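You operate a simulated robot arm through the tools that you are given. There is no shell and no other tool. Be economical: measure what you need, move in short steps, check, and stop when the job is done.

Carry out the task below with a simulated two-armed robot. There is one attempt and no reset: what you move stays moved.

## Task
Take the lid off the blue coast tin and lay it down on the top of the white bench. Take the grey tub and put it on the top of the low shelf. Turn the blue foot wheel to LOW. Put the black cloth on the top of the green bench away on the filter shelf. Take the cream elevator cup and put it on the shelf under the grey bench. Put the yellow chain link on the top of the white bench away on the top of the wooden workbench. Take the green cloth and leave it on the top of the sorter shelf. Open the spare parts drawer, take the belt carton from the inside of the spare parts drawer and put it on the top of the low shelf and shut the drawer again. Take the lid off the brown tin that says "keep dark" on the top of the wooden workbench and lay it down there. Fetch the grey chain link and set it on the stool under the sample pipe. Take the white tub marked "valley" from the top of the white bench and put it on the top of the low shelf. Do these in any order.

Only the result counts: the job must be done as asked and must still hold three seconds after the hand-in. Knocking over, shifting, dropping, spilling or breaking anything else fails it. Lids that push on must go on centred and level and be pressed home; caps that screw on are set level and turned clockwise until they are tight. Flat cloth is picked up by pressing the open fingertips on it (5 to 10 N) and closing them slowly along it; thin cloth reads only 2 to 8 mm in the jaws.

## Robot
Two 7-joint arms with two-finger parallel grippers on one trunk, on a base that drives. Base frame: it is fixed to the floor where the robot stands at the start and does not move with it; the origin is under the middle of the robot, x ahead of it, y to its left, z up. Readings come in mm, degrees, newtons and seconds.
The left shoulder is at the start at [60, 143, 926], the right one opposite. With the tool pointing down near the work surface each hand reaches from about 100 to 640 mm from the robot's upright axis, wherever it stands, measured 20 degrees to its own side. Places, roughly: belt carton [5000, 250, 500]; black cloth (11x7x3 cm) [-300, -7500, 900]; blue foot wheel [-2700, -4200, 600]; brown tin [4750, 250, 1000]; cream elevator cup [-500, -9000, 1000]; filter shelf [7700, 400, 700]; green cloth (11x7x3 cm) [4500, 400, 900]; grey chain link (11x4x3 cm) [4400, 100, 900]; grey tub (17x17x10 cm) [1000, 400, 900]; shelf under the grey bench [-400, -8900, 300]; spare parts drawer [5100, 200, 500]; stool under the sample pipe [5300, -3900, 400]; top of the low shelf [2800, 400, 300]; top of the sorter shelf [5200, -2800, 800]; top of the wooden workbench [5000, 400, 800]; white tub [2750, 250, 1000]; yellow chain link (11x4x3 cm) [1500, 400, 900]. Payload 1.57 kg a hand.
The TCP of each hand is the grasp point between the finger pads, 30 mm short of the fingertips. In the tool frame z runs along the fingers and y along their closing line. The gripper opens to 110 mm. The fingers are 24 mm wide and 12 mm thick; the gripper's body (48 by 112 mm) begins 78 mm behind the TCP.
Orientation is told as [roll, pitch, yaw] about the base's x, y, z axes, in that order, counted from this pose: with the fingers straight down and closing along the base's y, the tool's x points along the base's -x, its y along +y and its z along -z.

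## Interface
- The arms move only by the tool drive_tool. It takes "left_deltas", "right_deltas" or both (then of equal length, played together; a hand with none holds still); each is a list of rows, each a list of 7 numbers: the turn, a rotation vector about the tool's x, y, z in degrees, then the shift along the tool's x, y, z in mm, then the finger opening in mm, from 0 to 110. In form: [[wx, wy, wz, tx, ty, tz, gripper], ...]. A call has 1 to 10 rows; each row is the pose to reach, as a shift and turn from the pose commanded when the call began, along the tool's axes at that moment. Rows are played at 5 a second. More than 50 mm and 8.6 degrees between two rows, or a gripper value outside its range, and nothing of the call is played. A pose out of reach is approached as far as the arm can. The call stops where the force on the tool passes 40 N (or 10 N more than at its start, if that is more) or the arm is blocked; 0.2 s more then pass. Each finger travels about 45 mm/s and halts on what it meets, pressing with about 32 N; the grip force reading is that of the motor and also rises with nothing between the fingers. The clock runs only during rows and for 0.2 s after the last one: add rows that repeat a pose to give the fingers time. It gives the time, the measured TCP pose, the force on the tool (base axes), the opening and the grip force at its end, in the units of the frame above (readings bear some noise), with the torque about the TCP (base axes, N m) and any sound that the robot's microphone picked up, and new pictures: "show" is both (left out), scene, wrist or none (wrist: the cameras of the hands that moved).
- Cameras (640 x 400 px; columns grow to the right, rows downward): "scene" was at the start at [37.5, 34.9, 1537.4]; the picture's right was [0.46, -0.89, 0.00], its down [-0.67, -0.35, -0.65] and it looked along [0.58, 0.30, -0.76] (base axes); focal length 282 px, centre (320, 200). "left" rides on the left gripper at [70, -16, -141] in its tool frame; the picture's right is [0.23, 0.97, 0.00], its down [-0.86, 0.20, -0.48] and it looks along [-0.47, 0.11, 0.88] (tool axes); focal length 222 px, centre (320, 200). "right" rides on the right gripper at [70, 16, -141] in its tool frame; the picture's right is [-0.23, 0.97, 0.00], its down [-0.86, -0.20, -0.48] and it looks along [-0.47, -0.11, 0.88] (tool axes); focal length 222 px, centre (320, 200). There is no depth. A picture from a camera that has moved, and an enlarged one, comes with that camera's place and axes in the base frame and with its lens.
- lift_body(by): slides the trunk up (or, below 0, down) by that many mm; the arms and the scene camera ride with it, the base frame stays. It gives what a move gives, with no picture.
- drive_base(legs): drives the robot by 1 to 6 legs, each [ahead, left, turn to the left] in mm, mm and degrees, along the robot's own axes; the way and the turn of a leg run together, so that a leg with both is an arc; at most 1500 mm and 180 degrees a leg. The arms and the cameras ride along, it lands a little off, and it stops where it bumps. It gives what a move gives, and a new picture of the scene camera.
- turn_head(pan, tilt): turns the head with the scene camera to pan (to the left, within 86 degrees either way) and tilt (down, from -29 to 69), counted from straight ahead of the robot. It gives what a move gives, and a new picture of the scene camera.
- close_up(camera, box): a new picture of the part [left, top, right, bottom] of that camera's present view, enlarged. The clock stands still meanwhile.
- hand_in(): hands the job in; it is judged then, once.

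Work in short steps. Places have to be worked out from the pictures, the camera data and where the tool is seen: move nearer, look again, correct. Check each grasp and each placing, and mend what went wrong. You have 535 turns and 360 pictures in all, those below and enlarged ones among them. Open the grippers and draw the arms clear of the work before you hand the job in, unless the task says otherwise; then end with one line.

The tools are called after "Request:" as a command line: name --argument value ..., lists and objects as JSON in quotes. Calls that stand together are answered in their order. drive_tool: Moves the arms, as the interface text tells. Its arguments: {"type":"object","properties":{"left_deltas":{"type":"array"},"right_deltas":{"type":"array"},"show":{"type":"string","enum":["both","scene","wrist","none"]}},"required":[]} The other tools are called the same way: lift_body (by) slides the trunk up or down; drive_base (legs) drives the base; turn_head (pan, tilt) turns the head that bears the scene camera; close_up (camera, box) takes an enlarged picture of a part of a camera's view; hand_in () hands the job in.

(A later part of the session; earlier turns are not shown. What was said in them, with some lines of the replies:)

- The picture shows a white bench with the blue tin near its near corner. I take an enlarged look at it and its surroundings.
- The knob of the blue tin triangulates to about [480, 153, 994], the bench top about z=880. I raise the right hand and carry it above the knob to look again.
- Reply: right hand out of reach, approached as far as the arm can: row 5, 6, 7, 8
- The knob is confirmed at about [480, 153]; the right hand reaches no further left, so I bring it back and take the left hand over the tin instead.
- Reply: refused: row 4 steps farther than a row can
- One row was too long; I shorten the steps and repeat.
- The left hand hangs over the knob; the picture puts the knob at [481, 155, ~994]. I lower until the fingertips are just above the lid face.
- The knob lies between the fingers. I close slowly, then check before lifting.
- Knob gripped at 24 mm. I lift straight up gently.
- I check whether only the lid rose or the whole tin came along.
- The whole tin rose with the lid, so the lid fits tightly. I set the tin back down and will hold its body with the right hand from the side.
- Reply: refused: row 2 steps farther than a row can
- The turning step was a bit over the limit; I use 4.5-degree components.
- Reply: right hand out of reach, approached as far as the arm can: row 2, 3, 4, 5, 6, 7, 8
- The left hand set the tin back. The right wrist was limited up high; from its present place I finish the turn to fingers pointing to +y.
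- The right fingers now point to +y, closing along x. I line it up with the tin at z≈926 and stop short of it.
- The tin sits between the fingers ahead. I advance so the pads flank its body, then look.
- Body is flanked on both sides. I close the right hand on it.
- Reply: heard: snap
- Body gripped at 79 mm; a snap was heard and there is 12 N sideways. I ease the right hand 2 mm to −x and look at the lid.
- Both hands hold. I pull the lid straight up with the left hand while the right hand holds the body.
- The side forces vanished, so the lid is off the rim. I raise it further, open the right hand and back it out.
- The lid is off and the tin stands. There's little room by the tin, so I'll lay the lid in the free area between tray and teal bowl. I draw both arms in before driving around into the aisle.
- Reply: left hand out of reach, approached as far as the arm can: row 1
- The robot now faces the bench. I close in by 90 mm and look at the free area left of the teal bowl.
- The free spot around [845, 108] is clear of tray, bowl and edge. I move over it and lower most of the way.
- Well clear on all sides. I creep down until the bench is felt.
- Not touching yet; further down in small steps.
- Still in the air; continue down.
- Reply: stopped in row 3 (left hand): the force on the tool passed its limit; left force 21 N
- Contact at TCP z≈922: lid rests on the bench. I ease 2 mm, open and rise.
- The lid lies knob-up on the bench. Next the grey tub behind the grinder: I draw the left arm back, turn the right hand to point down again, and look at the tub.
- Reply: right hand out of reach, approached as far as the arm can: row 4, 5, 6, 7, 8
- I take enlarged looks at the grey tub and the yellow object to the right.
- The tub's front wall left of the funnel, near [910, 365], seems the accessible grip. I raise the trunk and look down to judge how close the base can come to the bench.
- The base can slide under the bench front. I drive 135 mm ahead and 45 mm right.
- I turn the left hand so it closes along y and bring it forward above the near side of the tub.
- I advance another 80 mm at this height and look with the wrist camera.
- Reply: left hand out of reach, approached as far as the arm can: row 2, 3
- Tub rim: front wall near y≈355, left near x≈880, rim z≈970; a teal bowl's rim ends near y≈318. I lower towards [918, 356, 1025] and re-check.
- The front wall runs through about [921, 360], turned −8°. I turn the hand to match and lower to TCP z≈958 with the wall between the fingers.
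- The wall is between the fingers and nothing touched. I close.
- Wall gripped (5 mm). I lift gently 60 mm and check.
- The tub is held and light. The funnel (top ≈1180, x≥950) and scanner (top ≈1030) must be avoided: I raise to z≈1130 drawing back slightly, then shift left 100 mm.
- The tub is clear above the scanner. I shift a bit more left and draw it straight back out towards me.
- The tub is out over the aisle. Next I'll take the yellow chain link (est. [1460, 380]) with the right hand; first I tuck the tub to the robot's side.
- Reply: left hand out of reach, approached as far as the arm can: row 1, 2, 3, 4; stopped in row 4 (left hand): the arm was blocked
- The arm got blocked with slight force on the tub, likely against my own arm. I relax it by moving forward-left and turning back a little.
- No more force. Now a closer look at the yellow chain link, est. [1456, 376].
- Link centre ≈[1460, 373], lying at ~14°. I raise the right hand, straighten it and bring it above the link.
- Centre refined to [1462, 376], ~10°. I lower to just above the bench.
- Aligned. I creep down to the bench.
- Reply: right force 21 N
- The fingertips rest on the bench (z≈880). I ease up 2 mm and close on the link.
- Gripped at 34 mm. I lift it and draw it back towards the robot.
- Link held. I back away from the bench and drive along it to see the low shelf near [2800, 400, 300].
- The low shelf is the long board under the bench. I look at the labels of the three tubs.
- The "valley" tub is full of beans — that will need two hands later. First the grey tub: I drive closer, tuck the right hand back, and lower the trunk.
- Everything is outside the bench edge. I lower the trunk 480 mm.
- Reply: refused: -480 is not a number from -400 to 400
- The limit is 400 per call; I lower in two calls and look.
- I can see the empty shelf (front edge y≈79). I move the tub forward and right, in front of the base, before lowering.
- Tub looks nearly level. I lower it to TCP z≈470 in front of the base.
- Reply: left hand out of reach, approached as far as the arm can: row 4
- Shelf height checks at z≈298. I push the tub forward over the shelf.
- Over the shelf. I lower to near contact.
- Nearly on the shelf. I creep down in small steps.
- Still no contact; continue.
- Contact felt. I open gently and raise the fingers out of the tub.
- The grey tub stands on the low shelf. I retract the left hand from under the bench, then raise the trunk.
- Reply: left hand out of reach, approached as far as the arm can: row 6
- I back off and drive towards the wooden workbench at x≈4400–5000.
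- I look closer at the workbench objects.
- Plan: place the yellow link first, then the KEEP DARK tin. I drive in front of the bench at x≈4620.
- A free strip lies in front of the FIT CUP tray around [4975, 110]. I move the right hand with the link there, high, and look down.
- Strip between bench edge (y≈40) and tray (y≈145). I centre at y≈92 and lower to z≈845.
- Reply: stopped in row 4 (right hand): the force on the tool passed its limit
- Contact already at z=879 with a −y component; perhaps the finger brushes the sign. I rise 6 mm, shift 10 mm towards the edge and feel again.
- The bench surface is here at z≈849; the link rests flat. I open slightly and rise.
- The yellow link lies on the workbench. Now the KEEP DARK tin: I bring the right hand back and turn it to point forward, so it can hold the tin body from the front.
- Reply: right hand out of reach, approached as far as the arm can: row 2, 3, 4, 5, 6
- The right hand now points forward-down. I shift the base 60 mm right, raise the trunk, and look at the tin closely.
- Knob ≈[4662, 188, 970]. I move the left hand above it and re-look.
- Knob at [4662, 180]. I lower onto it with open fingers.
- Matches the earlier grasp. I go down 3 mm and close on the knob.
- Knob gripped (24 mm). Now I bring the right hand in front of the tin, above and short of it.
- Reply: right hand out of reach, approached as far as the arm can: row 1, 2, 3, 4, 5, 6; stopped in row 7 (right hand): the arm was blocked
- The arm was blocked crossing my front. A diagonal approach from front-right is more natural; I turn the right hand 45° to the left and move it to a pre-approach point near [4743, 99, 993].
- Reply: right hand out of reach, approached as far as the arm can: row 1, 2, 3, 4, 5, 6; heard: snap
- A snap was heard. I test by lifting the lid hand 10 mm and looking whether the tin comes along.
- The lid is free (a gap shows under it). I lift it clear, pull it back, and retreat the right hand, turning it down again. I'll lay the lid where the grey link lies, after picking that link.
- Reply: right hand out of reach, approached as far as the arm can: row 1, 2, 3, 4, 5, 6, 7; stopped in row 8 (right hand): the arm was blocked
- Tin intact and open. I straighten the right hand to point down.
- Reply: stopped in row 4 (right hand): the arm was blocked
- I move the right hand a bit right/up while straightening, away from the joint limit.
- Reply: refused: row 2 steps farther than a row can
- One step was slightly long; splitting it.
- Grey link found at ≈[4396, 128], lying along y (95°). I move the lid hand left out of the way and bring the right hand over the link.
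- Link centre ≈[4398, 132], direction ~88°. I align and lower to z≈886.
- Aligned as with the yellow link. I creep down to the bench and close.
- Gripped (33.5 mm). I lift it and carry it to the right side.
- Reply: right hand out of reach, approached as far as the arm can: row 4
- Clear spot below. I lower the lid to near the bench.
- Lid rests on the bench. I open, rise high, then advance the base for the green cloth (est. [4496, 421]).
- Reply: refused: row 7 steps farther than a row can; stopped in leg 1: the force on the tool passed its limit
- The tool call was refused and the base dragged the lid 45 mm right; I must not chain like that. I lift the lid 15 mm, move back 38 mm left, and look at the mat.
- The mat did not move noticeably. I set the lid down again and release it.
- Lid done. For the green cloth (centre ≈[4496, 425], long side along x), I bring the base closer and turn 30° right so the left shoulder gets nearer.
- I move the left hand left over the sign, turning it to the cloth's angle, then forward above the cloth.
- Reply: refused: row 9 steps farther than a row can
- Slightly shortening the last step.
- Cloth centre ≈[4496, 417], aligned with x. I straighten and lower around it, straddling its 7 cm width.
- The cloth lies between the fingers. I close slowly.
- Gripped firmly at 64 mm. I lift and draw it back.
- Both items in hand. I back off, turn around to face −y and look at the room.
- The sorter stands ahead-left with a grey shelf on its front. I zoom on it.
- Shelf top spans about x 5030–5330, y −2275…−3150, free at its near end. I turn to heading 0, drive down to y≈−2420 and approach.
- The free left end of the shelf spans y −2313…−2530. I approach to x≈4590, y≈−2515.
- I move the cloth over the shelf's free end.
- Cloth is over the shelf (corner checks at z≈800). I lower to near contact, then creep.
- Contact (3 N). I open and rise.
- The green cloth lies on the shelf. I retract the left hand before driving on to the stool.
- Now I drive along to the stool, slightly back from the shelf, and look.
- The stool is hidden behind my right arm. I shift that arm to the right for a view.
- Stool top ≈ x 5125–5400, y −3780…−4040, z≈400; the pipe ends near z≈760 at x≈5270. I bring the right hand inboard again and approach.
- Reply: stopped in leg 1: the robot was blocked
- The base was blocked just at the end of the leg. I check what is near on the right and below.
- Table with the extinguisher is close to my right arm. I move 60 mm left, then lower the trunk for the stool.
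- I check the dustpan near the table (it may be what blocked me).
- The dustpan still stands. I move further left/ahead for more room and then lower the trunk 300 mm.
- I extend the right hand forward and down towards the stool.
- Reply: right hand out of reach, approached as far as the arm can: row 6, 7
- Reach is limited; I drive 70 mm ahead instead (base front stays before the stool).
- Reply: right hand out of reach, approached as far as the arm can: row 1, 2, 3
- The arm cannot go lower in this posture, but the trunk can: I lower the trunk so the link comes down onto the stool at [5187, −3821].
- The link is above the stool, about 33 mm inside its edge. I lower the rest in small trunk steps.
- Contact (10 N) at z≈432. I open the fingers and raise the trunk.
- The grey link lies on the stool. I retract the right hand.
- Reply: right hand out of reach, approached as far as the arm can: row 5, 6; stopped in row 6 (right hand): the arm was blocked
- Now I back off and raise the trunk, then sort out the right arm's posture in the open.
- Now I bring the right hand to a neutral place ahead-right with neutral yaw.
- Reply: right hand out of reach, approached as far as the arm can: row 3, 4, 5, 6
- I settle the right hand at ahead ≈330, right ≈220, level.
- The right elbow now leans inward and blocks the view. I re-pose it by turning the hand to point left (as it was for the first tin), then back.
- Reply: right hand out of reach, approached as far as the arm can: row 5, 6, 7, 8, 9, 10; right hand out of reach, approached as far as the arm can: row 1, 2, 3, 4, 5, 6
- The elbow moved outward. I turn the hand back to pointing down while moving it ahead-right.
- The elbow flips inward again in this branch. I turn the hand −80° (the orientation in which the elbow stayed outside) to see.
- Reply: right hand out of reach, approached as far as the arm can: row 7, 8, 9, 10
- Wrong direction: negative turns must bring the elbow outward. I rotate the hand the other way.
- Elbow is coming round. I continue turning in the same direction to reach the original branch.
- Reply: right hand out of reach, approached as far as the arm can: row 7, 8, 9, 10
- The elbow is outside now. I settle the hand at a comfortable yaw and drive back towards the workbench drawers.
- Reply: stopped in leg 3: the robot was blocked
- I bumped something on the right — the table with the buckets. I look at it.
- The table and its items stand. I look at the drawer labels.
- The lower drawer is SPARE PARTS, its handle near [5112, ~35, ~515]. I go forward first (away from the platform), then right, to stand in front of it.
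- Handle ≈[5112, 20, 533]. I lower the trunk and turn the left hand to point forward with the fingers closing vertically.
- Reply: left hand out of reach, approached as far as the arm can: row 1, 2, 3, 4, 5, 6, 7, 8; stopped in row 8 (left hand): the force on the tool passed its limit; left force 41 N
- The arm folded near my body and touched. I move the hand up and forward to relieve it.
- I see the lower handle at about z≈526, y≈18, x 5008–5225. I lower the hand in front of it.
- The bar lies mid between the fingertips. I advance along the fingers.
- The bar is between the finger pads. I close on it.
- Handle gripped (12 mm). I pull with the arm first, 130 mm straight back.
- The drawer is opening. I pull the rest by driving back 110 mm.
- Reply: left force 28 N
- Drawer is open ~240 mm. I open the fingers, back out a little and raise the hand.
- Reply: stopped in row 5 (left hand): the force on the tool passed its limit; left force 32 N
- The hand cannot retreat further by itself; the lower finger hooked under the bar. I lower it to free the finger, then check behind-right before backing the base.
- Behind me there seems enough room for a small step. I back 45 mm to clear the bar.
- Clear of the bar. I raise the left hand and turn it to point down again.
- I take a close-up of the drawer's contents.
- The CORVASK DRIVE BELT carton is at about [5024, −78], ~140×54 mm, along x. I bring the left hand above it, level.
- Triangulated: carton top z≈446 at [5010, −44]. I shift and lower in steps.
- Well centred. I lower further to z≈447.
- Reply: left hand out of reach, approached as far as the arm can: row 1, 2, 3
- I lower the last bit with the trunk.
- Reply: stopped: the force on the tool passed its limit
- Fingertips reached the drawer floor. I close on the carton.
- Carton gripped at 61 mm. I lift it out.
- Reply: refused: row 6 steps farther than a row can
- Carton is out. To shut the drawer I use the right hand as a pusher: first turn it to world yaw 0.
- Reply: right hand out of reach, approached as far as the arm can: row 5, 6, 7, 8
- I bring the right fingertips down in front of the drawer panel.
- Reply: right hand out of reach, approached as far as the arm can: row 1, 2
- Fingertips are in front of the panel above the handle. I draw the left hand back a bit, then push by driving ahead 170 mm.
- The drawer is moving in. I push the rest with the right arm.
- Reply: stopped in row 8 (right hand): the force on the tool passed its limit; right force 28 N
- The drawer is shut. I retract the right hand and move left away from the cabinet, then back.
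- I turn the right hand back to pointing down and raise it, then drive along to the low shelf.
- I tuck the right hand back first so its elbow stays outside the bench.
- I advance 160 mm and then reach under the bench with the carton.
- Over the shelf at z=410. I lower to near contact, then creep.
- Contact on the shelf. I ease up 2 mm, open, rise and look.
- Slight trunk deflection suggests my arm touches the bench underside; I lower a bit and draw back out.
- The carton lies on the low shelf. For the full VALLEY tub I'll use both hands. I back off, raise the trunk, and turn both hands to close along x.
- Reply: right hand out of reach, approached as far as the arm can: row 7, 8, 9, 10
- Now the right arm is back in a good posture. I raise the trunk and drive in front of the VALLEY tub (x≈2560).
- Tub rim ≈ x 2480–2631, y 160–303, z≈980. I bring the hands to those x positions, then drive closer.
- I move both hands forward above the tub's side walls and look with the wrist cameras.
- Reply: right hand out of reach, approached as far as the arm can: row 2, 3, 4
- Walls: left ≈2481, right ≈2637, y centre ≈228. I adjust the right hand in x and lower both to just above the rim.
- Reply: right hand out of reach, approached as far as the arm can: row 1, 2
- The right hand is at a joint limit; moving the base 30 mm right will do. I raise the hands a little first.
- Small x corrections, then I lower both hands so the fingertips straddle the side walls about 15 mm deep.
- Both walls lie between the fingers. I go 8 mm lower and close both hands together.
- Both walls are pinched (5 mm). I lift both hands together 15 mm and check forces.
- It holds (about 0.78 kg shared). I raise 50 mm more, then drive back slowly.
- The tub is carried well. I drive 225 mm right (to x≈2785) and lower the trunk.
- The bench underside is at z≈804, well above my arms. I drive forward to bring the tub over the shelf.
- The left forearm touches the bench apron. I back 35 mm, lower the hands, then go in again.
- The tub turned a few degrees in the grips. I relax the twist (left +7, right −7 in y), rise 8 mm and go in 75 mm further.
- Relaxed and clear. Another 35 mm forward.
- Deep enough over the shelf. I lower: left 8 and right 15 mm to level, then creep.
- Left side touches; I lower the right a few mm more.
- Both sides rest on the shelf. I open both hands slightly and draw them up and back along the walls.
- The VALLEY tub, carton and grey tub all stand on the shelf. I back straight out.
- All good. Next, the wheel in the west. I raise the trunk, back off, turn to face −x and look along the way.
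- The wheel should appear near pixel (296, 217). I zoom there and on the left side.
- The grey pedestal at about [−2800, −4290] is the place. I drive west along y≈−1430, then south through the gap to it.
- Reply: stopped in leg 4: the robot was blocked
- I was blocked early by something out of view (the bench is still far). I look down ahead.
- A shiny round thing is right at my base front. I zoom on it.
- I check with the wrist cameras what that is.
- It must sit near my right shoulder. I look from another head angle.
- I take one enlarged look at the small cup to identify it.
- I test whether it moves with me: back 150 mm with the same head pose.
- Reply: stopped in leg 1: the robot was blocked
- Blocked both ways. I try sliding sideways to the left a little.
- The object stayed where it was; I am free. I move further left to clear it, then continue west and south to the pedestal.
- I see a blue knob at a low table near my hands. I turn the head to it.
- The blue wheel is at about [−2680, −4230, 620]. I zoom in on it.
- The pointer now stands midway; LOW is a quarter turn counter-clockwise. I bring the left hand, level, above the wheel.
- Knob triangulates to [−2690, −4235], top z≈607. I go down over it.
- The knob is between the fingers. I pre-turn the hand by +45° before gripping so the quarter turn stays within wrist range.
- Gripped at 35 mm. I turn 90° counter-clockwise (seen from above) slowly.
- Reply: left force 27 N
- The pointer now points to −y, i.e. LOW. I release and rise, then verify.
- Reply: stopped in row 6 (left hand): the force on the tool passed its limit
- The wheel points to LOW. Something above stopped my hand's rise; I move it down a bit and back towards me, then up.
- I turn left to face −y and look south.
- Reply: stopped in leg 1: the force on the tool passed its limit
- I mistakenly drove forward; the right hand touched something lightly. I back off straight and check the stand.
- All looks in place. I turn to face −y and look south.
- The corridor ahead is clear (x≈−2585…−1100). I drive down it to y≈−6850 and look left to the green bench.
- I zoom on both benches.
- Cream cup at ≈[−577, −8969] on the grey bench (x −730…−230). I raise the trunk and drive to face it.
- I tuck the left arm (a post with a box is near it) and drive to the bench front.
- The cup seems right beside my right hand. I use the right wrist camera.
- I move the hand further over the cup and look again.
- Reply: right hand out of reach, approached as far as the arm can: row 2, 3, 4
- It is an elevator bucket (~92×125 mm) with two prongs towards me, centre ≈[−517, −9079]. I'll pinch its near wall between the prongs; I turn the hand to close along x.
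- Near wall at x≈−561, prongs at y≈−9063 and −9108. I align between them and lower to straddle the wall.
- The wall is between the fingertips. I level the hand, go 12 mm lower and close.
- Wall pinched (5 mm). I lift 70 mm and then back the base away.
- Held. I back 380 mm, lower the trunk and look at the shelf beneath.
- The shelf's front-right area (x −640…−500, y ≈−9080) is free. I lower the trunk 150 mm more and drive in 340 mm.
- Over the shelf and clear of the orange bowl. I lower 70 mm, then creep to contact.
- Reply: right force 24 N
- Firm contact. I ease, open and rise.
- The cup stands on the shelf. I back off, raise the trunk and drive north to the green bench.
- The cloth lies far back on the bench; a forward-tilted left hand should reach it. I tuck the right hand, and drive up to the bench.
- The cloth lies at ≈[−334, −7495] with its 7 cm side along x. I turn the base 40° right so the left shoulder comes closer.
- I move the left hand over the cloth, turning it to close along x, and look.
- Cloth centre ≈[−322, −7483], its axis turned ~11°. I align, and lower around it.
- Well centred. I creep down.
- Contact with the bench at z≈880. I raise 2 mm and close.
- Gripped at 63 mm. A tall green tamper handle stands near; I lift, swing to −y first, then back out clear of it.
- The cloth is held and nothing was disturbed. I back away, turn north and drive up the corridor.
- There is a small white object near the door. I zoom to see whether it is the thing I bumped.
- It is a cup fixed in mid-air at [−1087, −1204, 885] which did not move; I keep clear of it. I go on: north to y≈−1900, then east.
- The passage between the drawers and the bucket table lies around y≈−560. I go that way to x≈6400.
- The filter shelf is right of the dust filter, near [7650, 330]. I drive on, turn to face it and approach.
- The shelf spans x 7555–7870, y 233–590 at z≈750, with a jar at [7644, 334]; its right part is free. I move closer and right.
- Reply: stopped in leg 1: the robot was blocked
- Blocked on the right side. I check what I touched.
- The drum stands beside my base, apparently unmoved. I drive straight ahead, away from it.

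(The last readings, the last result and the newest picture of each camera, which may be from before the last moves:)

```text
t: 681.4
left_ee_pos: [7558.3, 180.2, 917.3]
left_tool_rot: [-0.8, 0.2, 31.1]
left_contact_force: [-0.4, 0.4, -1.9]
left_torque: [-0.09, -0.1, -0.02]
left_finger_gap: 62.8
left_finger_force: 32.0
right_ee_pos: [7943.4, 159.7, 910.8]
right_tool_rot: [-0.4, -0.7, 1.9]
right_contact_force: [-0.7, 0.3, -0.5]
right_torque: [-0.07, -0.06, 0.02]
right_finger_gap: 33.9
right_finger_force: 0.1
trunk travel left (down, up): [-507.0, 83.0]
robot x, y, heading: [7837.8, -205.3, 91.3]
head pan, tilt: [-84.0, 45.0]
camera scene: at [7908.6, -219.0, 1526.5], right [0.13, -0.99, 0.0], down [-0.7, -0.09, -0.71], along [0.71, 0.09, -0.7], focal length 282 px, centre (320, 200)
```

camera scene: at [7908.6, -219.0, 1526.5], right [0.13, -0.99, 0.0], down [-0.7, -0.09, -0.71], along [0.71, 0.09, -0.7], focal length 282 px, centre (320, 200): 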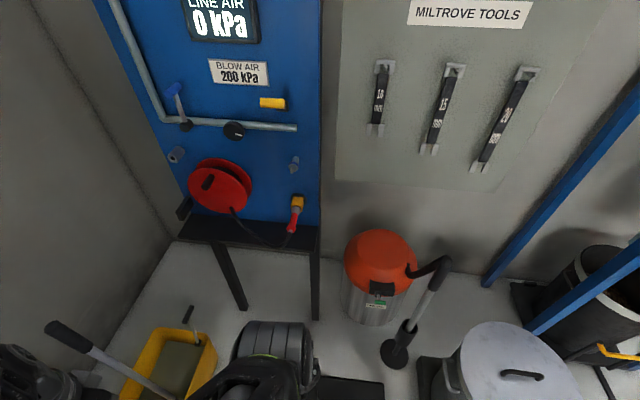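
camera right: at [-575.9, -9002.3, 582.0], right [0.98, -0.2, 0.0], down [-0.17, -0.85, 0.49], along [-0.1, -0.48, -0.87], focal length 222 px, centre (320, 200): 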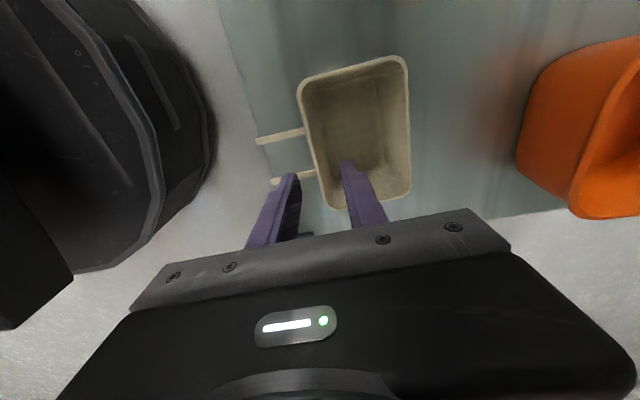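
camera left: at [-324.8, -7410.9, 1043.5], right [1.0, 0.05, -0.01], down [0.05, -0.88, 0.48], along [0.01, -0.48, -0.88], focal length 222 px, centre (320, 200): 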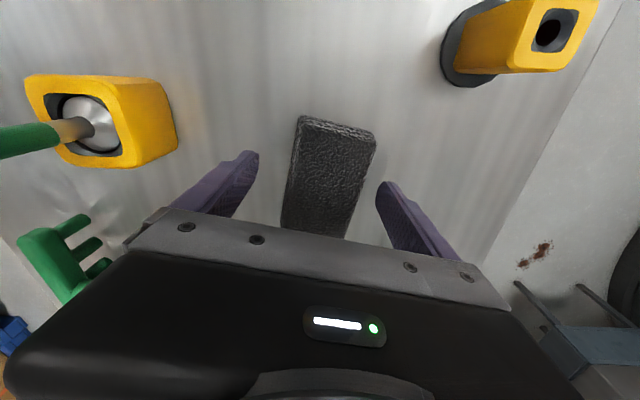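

I move the left hand right, then forward over the shelf's free part, and look down.

Request:
drive_tool --left_deltas '[[0, 0, 0, -40, -24, 0, 30], [0, 0, 0, -80, -48, 0, 30], [0, 0, 0, -120, -72, 0, 30], [0, 0, 0, -160, -96, 0, 30], [0, 0, 0, -190, -115, 0, 30], [0, 0, 0, -215, -74, 5, 30], [0, 0, 0, -240, -33, 10, 30], [0, 0, 0, -265, 8, 20, 30], [0, 0, 0, -287, 40, 30, 30]]' --show "wrist"

```text
t: 683.4
left_ee_pos: [7801.2, 350.7, 886.2]
left_tool_rot: [-0.5, 0.4, 31.2]
left_contact_force: [0.9, -0.5, 0.8]
left_torque: [-0.01, 0.04, 0.02]
left_finger_gap: 62.7
left_finger_force: 32.4
right_ee_pos: [7958.3, 147.4, 913.0]
right_tool_rot: [-0.2, -0.4, 1.9]
right_contact_force: [0.3, -0.5, 0.8]
right_torque: [0.07, 0.05, 0.02]
right_finger_gap: 34.0
right_finger_force: 0.0
trunk travel left (down, up): [-507.0, 83.0]
robot x, y, heading: [7846.3, -214.4, 91.2]
head pan, tilt: [-84.0, 45.0]
camera left: at [7749.9, 301.7, 1027.7], right [-0.7, 0.72, -0.01], down [0.63, 0.62, 0.47], along [0.34, 0.33, -0.88], focal length 222 px, centre (320, 200)
```

left: 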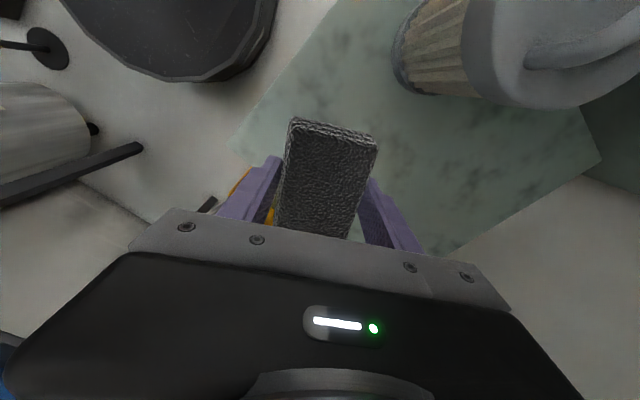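

Over the shelf, right of the jar. I nudge inward and lower in steps.

Request:
drive_tool --left_deltas '[[0, 0, 0, -2, 22, 30, 30], [0, 0, 0, -2, 22, 60, 30], [0, 0, 0, -2, 22, 85, 30], [0, 0, 0, -2, 22, 92, 30]]' --show "none"

Request:
drive_tool --left_deltas '[[0, 0, 0, 0, 0, 6, 30], [0, 0, 0, 0, 0, 12, 30], [0, 0, 0, 0, 0, 18, 30], [0, 0, 0, 0, 0, 24, 30]]' --show "none"

```text
t: 684.4
left_ee_pos: [7780.4, 373.0, 795.2]
left_tool_rot: [-0.4, 0.3, 31.6]
left_contact_force: [-1.1, -0.7, 0.6]
left_torque: [0.03, 0.0, -0.01]
left_finger_gap: 62.8
left_finger_force: 32.0
right_ee_pos: [7951.6, 151.7, 913.0]
right_tool_rot: [-0.2, -0.3, 2.1]
right_contact_force: [0.2, -0.3, 0.7]
right_torque: [0.04, 0.03, 0.01]
right_finger_gap: 33.9
right_finger_force: 0.1
trunk travel left (down, up): [-507.0, 83.0]
robot x, y, heading: [7839.4, -208.4, 91.8]
head pan, tilt: [-84.0, 45.0]
```

```text
t: 685.4
left_ee_pos: [7776.8, 379.7, 771.1]
left_tool_rot: [-0.6, 0.3, 31.3]
left_contact_force: [-0.2, 0.5, -2.0]
left_torque: [-0.01, 0.01, 0.01]
left_finger_gap: 63.0
left_finger_force: 32.2
right_ee_pos: [7944.4, 159.9, 912.2]
right_tool_rot: [-0.2, -0.6, 2.0]
right_contact_force: [-0.4, 0.3, 0.2]
right_torque: [0.01, 0.0, 0.0]
right_finger_gap: 34.0
right_finger_force: 0.1
trunk travel left (down, up): [-507.0, 83.0]
robot x, y, heading: [7834.1, -199.9, 91.3]
head pan, tilt: [-84.0, 45.0]
```

No contact yet; lower further.

Request:
drive_tool --left_deltas '[[0, 0, 0, 0, 0, 6, 30], [0, 0, 0, 0, 0, 12, 30], [0, 0, 0, 0, 0, 18, 30], [0, 0, 0, 0, 0, 24, 30]]' --show "wrist"

```text
t: 686.4
left_ee_pos: [7778.7, 379.7, 750.6]
left_tool_rot: [-0.3, 0.1, 31.2]
left_contact_force: [-0.9, -2.2, 13.7]
left_torque: [0.78, -0.51, -0.01]
left_finger_gap: 62.8
left_finger_force: 31.4
right_ee_pos: [7946.3, 157.1, 912.8]
right_tool_rot: [-0.2, -0.5, 1.9]
right_contact_force: [0.0, -1.0, 0.4]
right_torque: [-0.02, -0.01, 0.02]
right_finger_gap: 34.4
right_finger_force: 0.1
trunk travel left (down, up): [-507.0, 83.0]
robot x, y, heading: [7837.6, -203.2, 91.6]
head pan, tilt: [-84.0, 45.0]
camera left: at [7727.3, 329.6, 892.2], right [-0.7, 0.71, -0.01], down [0.63, 0.62, 0.48], along [0.34, 0.33, -0.88], focal length 222 px, centre (320, 200)
```

left: 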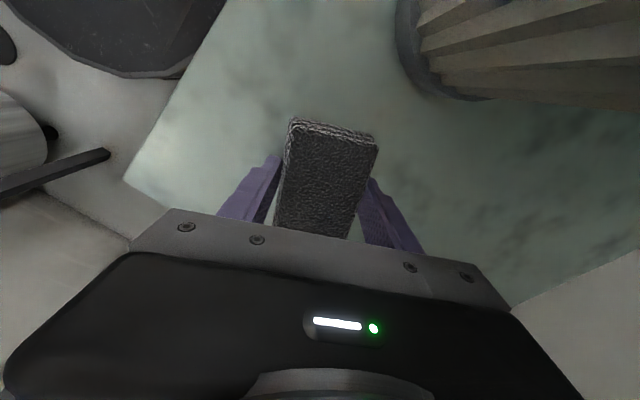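

Contact: the cloth rests on the shelf, clear of the jar. I open and rise.

Request:
drive_tool --left_deltas '[[0, 0, 0, 0, 0, -1, 70], [0, 0, 0, 0, 0, -1, 80], [0, 0, 0, 0, 0, -1, 88], [0, 0, 0, 0, 0, -30, 88], [0, 0, 0, 0, 0, -75, 88], [0, 0, 0, 0, 0, -120, 88], [0, 0, 0, 0, 0, -160, 88]]' --show "wrist"

```text
t: 688.0
left_ee_pos: [7778.6, 377.7, 908.4]
left_tool_rot: [-0.7, 0.3, 31.4]
left_contact_force: [-0.3, 0.2, -0.1]
left_torque: [0.02, 0.01, -0.01]
left_finger_gap: 87.8
left_finger_force: 0.0
right_ee_pos: [7945.7, 157.3, 911.9]
right_tool_rot: [-0.2, -0.6, 1.9]
right_contact_force: [-0.2, -0.3, 0.4]
right_torque: [0.0, 0.01, 0.02]
right_finger_gap: 33.9
right_finger_force: 0.1
trunk travel left (down, up): [-507.0, 83.0]
robot x, y, heading: [7838.6, -202.0, 91.4]
head pan, tilt: [-84.0, 45.0]
camera left: at [7728.2, 327.8, 1050.8], right [-0.7, 0.71, -0.01], down [0.63, 0.62, 0.47], along [0.34, 0.32, -0.88], focal length 222 px, centre (320, 200)
```

left: 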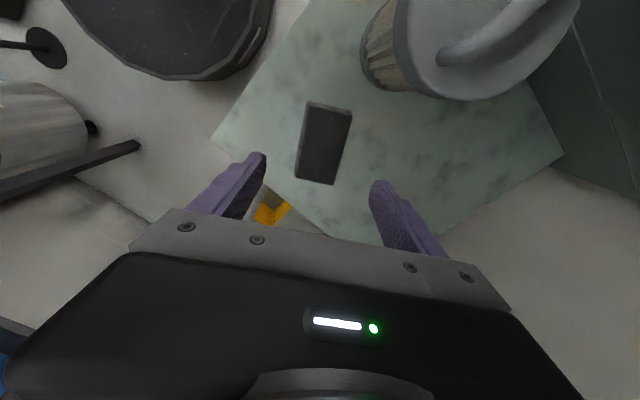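

All items are placed. I draw the left arm clear of the shelf.

Request:
drive_tool --left_deltas '[[0, 0, 0, 26, -43, -10, 100], [0, 0, 0, 52, -85, -20, 110], [0, 0, 0, 78, -128, -20, 110], [0, 0, 0, 104, -171, -20, 110], [0, 0, 0, 125, -205, -20, 110]]' --right_deltas '[[0, 0, 0, 0, 0, 0, 60], [0, 0, 0, 0, 0, 0, 80], [0, 0, 0, 0, 0, 0, 100], [0, 0, 0, 0, 0, 0, 110], [0, 0, 0, 0, 0, 0, 110]]' --show "none"

Request:
turn_head --pan 5 --tilt 45

```text
refused: row 1 steps farther than a row can; nothing moved
```

```text
t: 689.7
left_ee_pos: [7779.3, 378.8, 908.2]
left_tool_rot: [-0.6, 0.2, 31.2]
left_contact_force: [-0.6, -0.1, -0.6]
left_torque: [-0.01, 0.0, 0.01]
left_finger_gap: 88.0
left_finger_force: 0.1
right_ee_pos: [7946.0, 157.3, 911.9]
right_tool_rot: [-0.3, -0.6, 1.9]
right_contact_force: [-0.7, -0.3, 0.7]
right_torque: [0.0, 0.03, 0.0]
right_finger_gap: 33.8
right_finger_force: 0.0
trunk travel left (down, up): [-507.0, 83.0]
robot x, y, heading: [7839.4, -203.6, 91.3]
head pan, tilt: [5.0, 45.0]
camera scene: at [7825.5, -148.8, 1525.9], right [0.99, 0.11, 0.0], down [0.08, -0.7, -0.7], along [-0.08, 0.7, -0.71], focal length 282 px, centre (320, 200)
```

scene: 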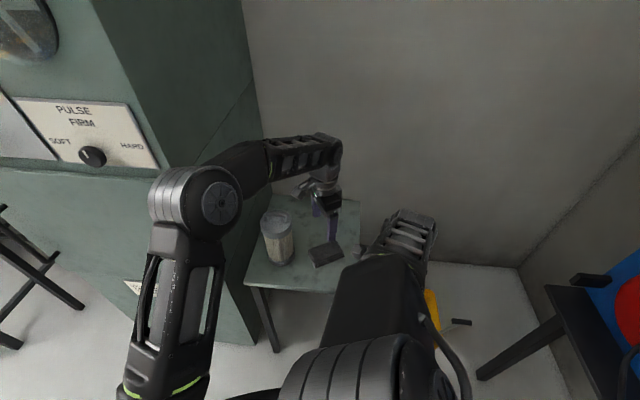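

A row was slightly long; I shorten and repeat the retraction.

Request:
drive_tool --left_deltas '[[0, 0, 0, 20, -34, -8, 100], [0, 0, 0, 40, -68, -16, 110], [0, 0, 0, 60, -102, -20, 110], [0, 0, 0, 80, -136, -20, 110], [0, 0, 0, 100, -170, -20, 110], [0, 0, 0, 120, -200, -20, 110]]' --right_deltas '[[0, 0, 0, 0, 0, 0, 50], [0, 0, 0, 0, 0, 0, 70], [0, 0, 0, 0, 0, 0, 85], [0, 0, 0, 0, 0, 0, 100], [0, 0, 0, 0, 0, 0, 110], [0, 0, 0, 0, 0, 0, 110]]' --show "scene"

```text
t: 691.1
left_ee_pos: [7777.3, 147.7, 929.5]
left_tool_rot: [-0.4, 0.3, 31.3]
left_contact_force: [0.5, 0.3, 0.4]
left_torque: [0.03, -0.01, 0.0]
left_finger_gap: 110.0
left_finger_force: 0.1
right_ee_pos: [7946.6, 156.4, 911.2]
right_tool_rot: [-0.2, -0.5, 1.9]
right_contact_force: [0.1, -0.1, -0.2]
right_torque: [0.01, 0.01, -0.02]
right_finger_gap: 109.7
right_finger_force: 0.1
trunk travel left (down, up): [-507.0, 83.0]
robot x, y, heading: [7837.5, -203.1, 91.5]
head pan, tilt: [5.0, 45.0]
camera scene: at [7824.8, -150.3, 1525.9], right [0.99, 0.11, 0.0], down [0.08, -0.7, -0.71], along [-0.08, 0.7, -0.71], focal length 282 px, centre (320, 200)
```

scene: 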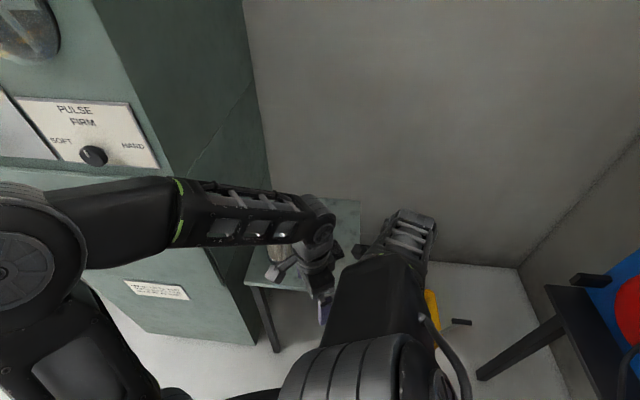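

Both grippers are open and clear of the shelf; everything asked for has been placed. I hand the job in.

Request:
hand_in

```text
The job is handed in.
```

All eleven parts of the job were carried out and handed in, but the base bumped things along the way. It nudged the dustpan by the stool, the bucket table near the workbench and the drum by the filter, and my right hand brushed the foot-wheel stand. I saw nothing knocked over or moved, though I did not measure any of it exactly.
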